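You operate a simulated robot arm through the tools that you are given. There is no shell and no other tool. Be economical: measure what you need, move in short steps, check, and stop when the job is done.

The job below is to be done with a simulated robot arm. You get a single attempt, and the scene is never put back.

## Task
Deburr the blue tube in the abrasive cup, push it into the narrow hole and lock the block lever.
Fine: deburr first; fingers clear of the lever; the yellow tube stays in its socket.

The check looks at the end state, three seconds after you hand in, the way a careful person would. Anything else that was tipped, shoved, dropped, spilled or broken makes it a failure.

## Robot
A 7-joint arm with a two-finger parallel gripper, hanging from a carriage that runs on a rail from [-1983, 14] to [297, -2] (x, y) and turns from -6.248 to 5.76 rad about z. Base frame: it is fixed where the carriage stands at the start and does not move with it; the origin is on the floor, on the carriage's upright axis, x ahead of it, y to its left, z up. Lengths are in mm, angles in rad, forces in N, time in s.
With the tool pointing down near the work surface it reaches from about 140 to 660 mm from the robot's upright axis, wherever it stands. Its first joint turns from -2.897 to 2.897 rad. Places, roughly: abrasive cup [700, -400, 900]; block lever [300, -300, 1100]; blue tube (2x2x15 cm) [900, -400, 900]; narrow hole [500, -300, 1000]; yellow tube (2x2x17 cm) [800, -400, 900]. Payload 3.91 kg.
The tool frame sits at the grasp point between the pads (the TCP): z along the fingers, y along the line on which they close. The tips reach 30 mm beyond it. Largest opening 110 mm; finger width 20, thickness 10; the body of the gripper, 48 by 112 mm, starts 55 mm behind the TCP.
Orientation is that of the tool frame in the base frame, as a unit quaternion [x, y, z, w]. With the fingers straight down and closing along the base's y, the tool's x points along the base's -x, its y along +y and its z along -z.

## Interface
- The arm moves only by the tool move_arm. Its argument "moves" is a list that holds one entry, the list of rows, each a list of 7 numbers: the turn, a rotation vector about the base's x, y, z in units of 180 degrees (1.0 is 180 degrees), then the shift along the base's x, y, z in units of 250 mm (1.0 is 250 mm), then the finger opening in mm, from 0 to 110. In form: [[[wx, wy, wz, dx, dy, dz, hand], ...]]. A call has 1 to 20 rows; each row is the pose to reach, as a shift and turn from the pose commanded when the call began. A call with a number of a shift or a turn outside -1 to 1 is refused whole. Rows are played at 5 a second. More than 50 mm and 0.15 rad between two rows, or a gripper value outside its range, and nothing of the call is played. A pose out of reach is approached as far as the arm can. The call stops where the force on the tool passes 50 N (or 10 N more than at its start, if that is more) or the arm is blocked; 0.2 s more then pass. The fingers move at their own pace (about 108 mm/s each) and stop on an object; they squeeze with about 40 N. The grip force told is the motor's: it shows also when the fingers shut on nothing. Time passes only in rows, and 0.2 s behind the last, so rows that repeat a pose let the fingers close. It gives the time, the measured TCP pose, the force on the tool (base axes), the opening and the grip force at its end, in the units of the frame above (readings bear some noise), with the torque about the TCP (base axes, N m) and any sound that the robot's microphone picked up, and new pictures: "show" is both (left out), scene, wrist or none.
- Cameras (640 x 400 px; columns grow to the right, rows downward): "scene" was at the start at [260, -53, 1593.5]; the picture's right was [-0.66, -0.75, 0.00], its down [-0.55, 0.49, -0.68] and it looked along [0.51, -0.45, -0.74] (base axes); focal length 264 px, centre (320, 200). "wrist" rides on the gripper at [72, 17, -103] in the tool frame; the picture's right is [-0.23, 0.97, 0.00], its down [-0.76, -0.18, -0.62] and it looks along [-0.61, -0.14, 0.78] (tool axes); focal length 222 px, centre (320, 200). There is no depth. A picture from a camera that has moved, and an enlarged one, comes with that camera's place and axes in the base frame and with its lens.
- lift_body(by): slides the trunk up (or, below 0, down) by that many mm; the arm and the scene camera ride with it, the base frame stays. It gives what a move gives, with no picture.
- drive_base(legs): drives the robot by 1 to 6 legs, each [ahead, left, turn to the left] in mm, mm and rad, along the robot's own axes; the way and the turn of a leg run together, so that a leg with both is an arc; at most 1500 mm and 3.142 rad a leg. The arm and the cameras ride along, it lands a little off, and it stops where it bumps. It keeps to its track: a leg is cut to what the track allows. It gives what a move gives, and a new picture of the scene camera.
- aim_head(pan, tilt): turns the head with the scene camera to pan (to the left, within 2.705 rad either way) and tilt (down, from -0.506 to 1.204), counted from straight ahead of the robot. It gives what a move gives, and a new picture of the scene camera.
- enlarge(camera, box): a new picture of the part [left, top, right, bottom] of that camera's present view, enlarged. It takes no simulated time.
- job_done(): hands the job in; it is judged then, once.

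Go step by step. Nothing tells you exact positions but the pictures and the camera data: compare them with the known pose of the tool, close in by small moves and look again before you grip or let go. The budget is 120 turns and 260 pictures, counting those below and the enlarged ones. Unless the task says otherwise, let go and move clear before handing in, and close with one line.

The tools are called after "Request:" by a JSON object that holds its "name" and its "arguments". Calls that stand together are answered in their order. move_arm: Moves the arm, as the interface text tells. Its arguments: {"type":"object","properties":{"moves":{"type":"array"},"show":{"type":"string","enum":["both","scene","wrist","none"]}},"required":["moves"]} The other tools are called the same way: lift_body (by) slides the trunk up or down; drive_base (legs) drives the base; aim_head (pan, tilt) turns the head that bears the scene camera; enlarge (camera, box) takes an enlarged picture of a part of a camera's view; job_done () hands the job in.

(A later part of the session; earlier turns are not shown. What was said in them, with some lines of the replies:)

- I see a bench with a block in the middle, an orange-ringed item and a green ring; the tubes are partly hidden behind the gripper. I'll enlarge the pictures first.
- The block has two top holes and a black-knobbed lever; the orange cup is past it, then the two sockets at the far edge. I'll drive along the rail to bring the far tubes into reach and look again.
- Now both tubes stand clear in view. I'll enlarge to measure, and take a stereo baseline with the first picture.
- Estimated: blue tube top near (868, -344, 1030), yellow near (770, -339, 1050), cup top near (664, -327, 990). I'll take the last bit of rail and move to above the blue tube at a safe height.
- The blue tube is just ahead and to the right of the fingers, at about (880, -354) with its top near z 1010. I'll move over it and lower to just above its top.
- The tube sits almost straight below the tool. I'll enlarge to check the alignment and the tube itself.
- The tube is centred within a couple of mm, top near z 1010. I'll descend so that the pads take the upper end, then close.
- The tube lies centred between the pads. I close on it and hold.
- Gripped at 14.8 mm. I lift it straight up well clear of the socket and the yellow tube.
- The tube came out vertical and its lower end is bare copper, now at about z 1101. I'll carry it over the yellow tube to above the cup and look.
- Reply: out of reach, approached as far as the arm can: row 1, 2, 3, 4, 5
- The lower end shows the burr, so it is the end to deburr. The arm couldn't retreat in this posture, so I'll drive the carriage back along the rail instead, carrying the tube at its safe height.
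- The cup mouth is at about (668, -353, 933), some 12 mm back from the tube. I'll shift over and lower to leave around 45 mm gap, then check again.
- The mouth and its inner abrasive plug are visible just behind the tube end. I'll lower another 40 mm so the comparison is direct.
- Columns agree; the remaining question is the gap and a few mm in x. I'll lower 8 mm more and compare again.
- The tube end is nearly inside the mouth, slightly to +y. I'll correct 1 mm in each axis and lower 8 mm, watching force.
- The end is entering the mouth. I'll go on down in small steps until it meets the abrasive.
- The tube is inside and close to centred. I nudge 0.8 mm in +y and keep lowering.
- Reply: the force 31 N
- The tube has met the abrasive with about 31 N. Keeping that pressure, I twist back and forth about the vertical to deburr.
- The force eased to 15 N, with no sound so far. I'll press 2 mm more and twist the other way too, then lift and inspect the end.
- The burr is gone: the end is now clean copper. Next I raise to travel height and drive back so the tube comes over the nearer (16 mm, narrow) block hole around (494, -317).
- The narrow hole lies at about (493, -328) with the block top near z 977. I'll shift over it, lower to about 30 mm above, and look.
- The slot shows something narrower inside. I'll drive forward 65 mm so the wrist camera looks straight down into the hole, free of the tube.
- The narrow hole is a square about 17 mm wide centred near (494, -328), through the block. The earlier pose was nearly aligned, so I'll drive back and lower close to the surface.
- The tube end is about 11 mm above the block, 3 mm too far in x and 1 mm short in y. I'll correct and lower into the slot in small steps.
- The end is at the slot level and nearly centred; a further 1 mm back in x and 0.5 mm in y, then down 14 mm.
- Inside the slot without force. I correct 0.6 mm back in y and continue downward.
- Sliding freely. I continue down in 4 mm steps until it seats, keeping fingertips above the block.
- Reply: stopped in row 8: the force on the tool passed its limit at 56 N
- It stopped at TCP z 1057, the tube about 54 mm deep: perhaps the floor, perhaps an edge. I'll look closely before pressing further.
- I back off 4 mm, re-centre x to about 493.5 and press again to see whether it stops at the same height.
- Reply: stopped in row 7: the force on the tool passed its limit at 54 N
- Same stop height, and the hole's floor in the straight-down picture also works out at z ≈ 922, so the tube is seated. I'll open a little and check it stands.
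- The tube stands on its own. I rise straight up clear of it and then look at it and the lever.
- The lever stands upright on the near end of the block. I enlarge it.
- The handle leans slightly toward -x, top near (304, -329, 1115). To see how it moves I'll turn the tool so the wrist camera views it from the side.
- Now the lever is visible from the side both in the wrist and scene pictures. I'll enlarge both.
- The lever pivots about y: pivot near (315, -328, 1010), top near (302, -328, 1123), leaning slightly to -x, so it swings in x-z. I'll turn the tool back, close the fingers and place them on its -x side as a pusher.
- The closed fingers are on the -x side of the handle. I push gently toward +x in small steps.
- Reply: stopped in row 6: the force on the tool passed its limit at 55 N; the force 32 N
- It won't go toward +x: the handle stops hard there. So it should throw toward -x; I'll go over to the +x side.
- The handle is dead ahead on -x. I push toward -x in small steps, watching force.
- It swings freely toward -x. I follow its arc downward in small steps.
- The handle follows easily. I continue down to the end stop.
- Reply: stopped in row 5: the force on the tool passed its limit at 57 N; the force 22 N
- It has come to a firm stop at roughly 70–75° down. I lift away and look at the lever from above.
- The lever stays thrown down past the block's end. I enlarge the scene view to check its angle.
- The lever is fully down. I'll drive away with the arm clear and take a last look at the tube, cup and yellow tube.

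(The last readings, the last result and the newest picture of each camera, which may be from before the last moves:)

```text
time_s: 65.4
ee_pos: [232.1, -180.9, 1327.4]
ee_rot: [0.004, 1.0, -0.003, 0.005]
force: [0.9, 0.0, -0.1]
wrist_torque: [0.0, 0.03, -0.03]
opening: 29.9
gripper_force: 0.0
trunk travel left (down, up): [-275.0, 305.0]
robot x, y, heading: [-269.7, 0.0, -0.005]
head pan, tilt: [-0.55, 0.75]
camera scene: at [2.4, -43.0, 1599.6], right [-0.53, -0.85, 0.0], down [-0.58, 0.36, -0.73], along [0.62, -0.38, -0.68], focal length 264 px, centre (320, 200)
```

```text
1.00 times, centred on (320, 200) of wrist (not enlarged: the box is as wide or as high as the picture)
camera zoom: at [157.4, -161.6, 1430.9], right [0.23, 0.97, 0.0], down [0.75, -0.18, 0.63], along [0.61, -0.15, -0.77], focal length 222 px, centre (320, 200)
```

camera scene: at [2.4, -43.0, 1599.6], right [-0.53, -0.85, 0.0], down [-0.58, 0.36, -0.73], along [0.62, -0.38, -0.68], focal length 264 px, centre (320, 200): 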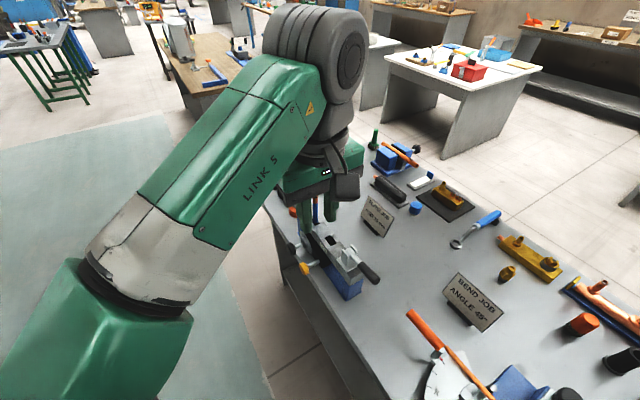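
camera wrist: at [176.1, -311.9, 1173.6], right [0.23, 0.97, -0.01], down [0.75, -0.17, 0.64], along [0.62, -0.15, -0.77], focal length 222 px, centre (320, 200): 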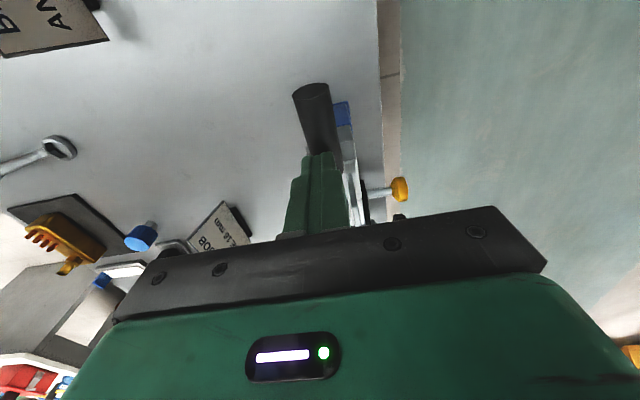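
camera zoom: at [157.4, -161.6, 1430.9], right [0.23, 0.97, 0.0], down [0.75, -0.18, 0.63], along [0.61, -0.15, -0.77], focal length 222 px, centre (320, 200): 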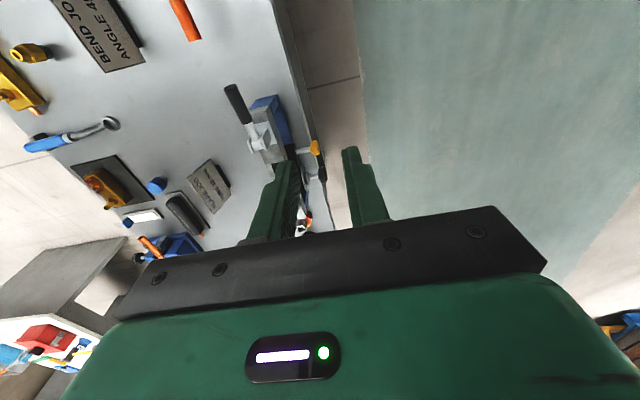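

I'll drive forward again at this safe height for a clear wrist view of the tube area, as at the start.

Request:
{"name": "drive_base", "arguments": {"legs": [[200, 0, 0]]}}

Request:
{"name": "enlarge", "arguments": {"camera": "wrist", "box": [160, 0, 400, 240]}}

```text
time_s: 67.0
ee_pos: [430.7, -182.4, 1328.8]
ee_rot: [0.004, 1.0, -0.003, 0.004]
force: [-0.2, 0.1, 0.0]
wrist_torque: [-0.02, 0.01, -0.02]
opening: 30.1
gripper_force: 0.0
trunk travel left (down, up): [-275.0, 305.0]
robot x, y, heading: [-70.5, -1.2, -0.006]
head pan, tilt: [-0.55, 0.75]
camera scene: at [202.9, -44.9, 1599.6], right [-0.53, -0.85, 0.0], down [-0.58, 0.36, -0.73], along [0.62, -0.39, -0.68], focal length 264 px, centre (320, 200)
```

scene: 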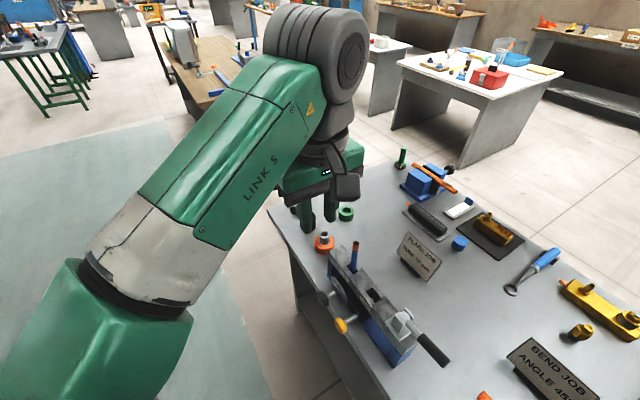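

```text
1.67 times, centred on (280, 120) of wrist
camera zoom: at [357.7, -163.9, 1430.9], right [0.24, 0.97, 0.0], down [0.75, -0.18, 0.63], along [0.61, -0.15, -0.77], focal length 370 px, centre (387, 333)
```

zoom: 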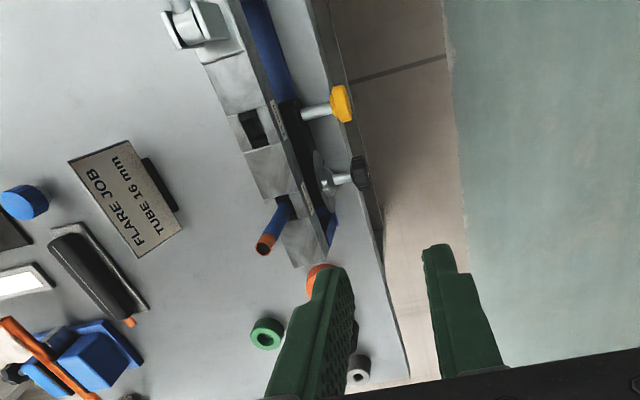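

Request:
{"name": "enlarge", "arguments": {"camera": "scene", "box": [290, 220, 470, 370]}}

Request:
{"name": "drive_base", "arguments": {"legs": [[120, 0, 0]]}}

```text
2.67 times, centred on (380, 295) of scene
camera zoom: at [202.9, -44.9, 1599.6], right [-0.53, -0.85, 0.0], down [-0.58, 0.36, -0.73], along [0.62, -0.39, -0.68], focal length 703 px, centre (160, -53)
```

zoom: 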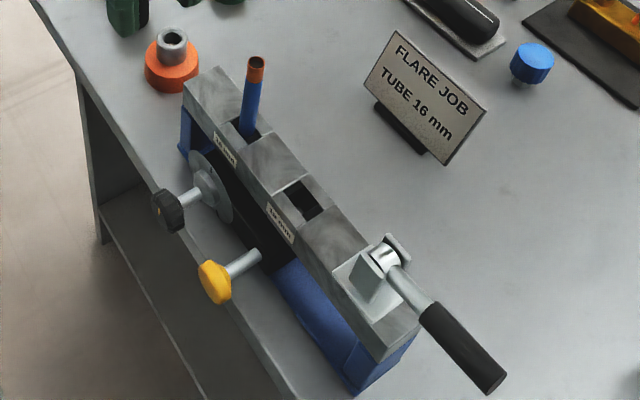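

```text
time_s: 68.3
ee_pos: [550.5, -183.0, 1328.4]
ee_rot: [0.003, 1.0, -0.004, 0.005]
force: [0.5, 0.0, -0.3]
wrist_torque: [-0.01, -0.01, -0.03]
opening: 30.0
gripper_force: 0.0
trunk travel left (down, up): [-275.0, 305.0]
robot x, y, heading: [53.4, -0.3, -0.005]
head pan, tilt: [-0.55, 0.75]
camera scene: at [322.2, -45.0, 1599.6], right [-0.52, -0.85, 0.0], down [-0.58, 0.36, -0.73], along [0.62, -0.38, -0.68], focal length 264 px, centre (320, 200)
```

scene: 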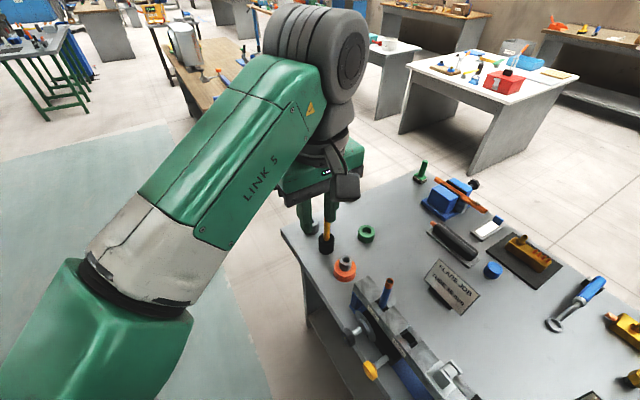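

The blue tube stands deburred in the 16 mm hole, the lever is thrown to its stop, the yellow tube and cup are in place, and the arm is clear. I hand in.

Request:
{"name": "job_done", "arguments": {}}

```text
The job is handed in.
```

The job is handed in. I deburred the blue tube's lower end in the abrasive cup and seated it in the narrow 16 mm hole. I swung the lever toward -x to its stop, which I took as locked because it would not move the other way. The yellow tube is still in its socket and the fingers are clear of the lever.
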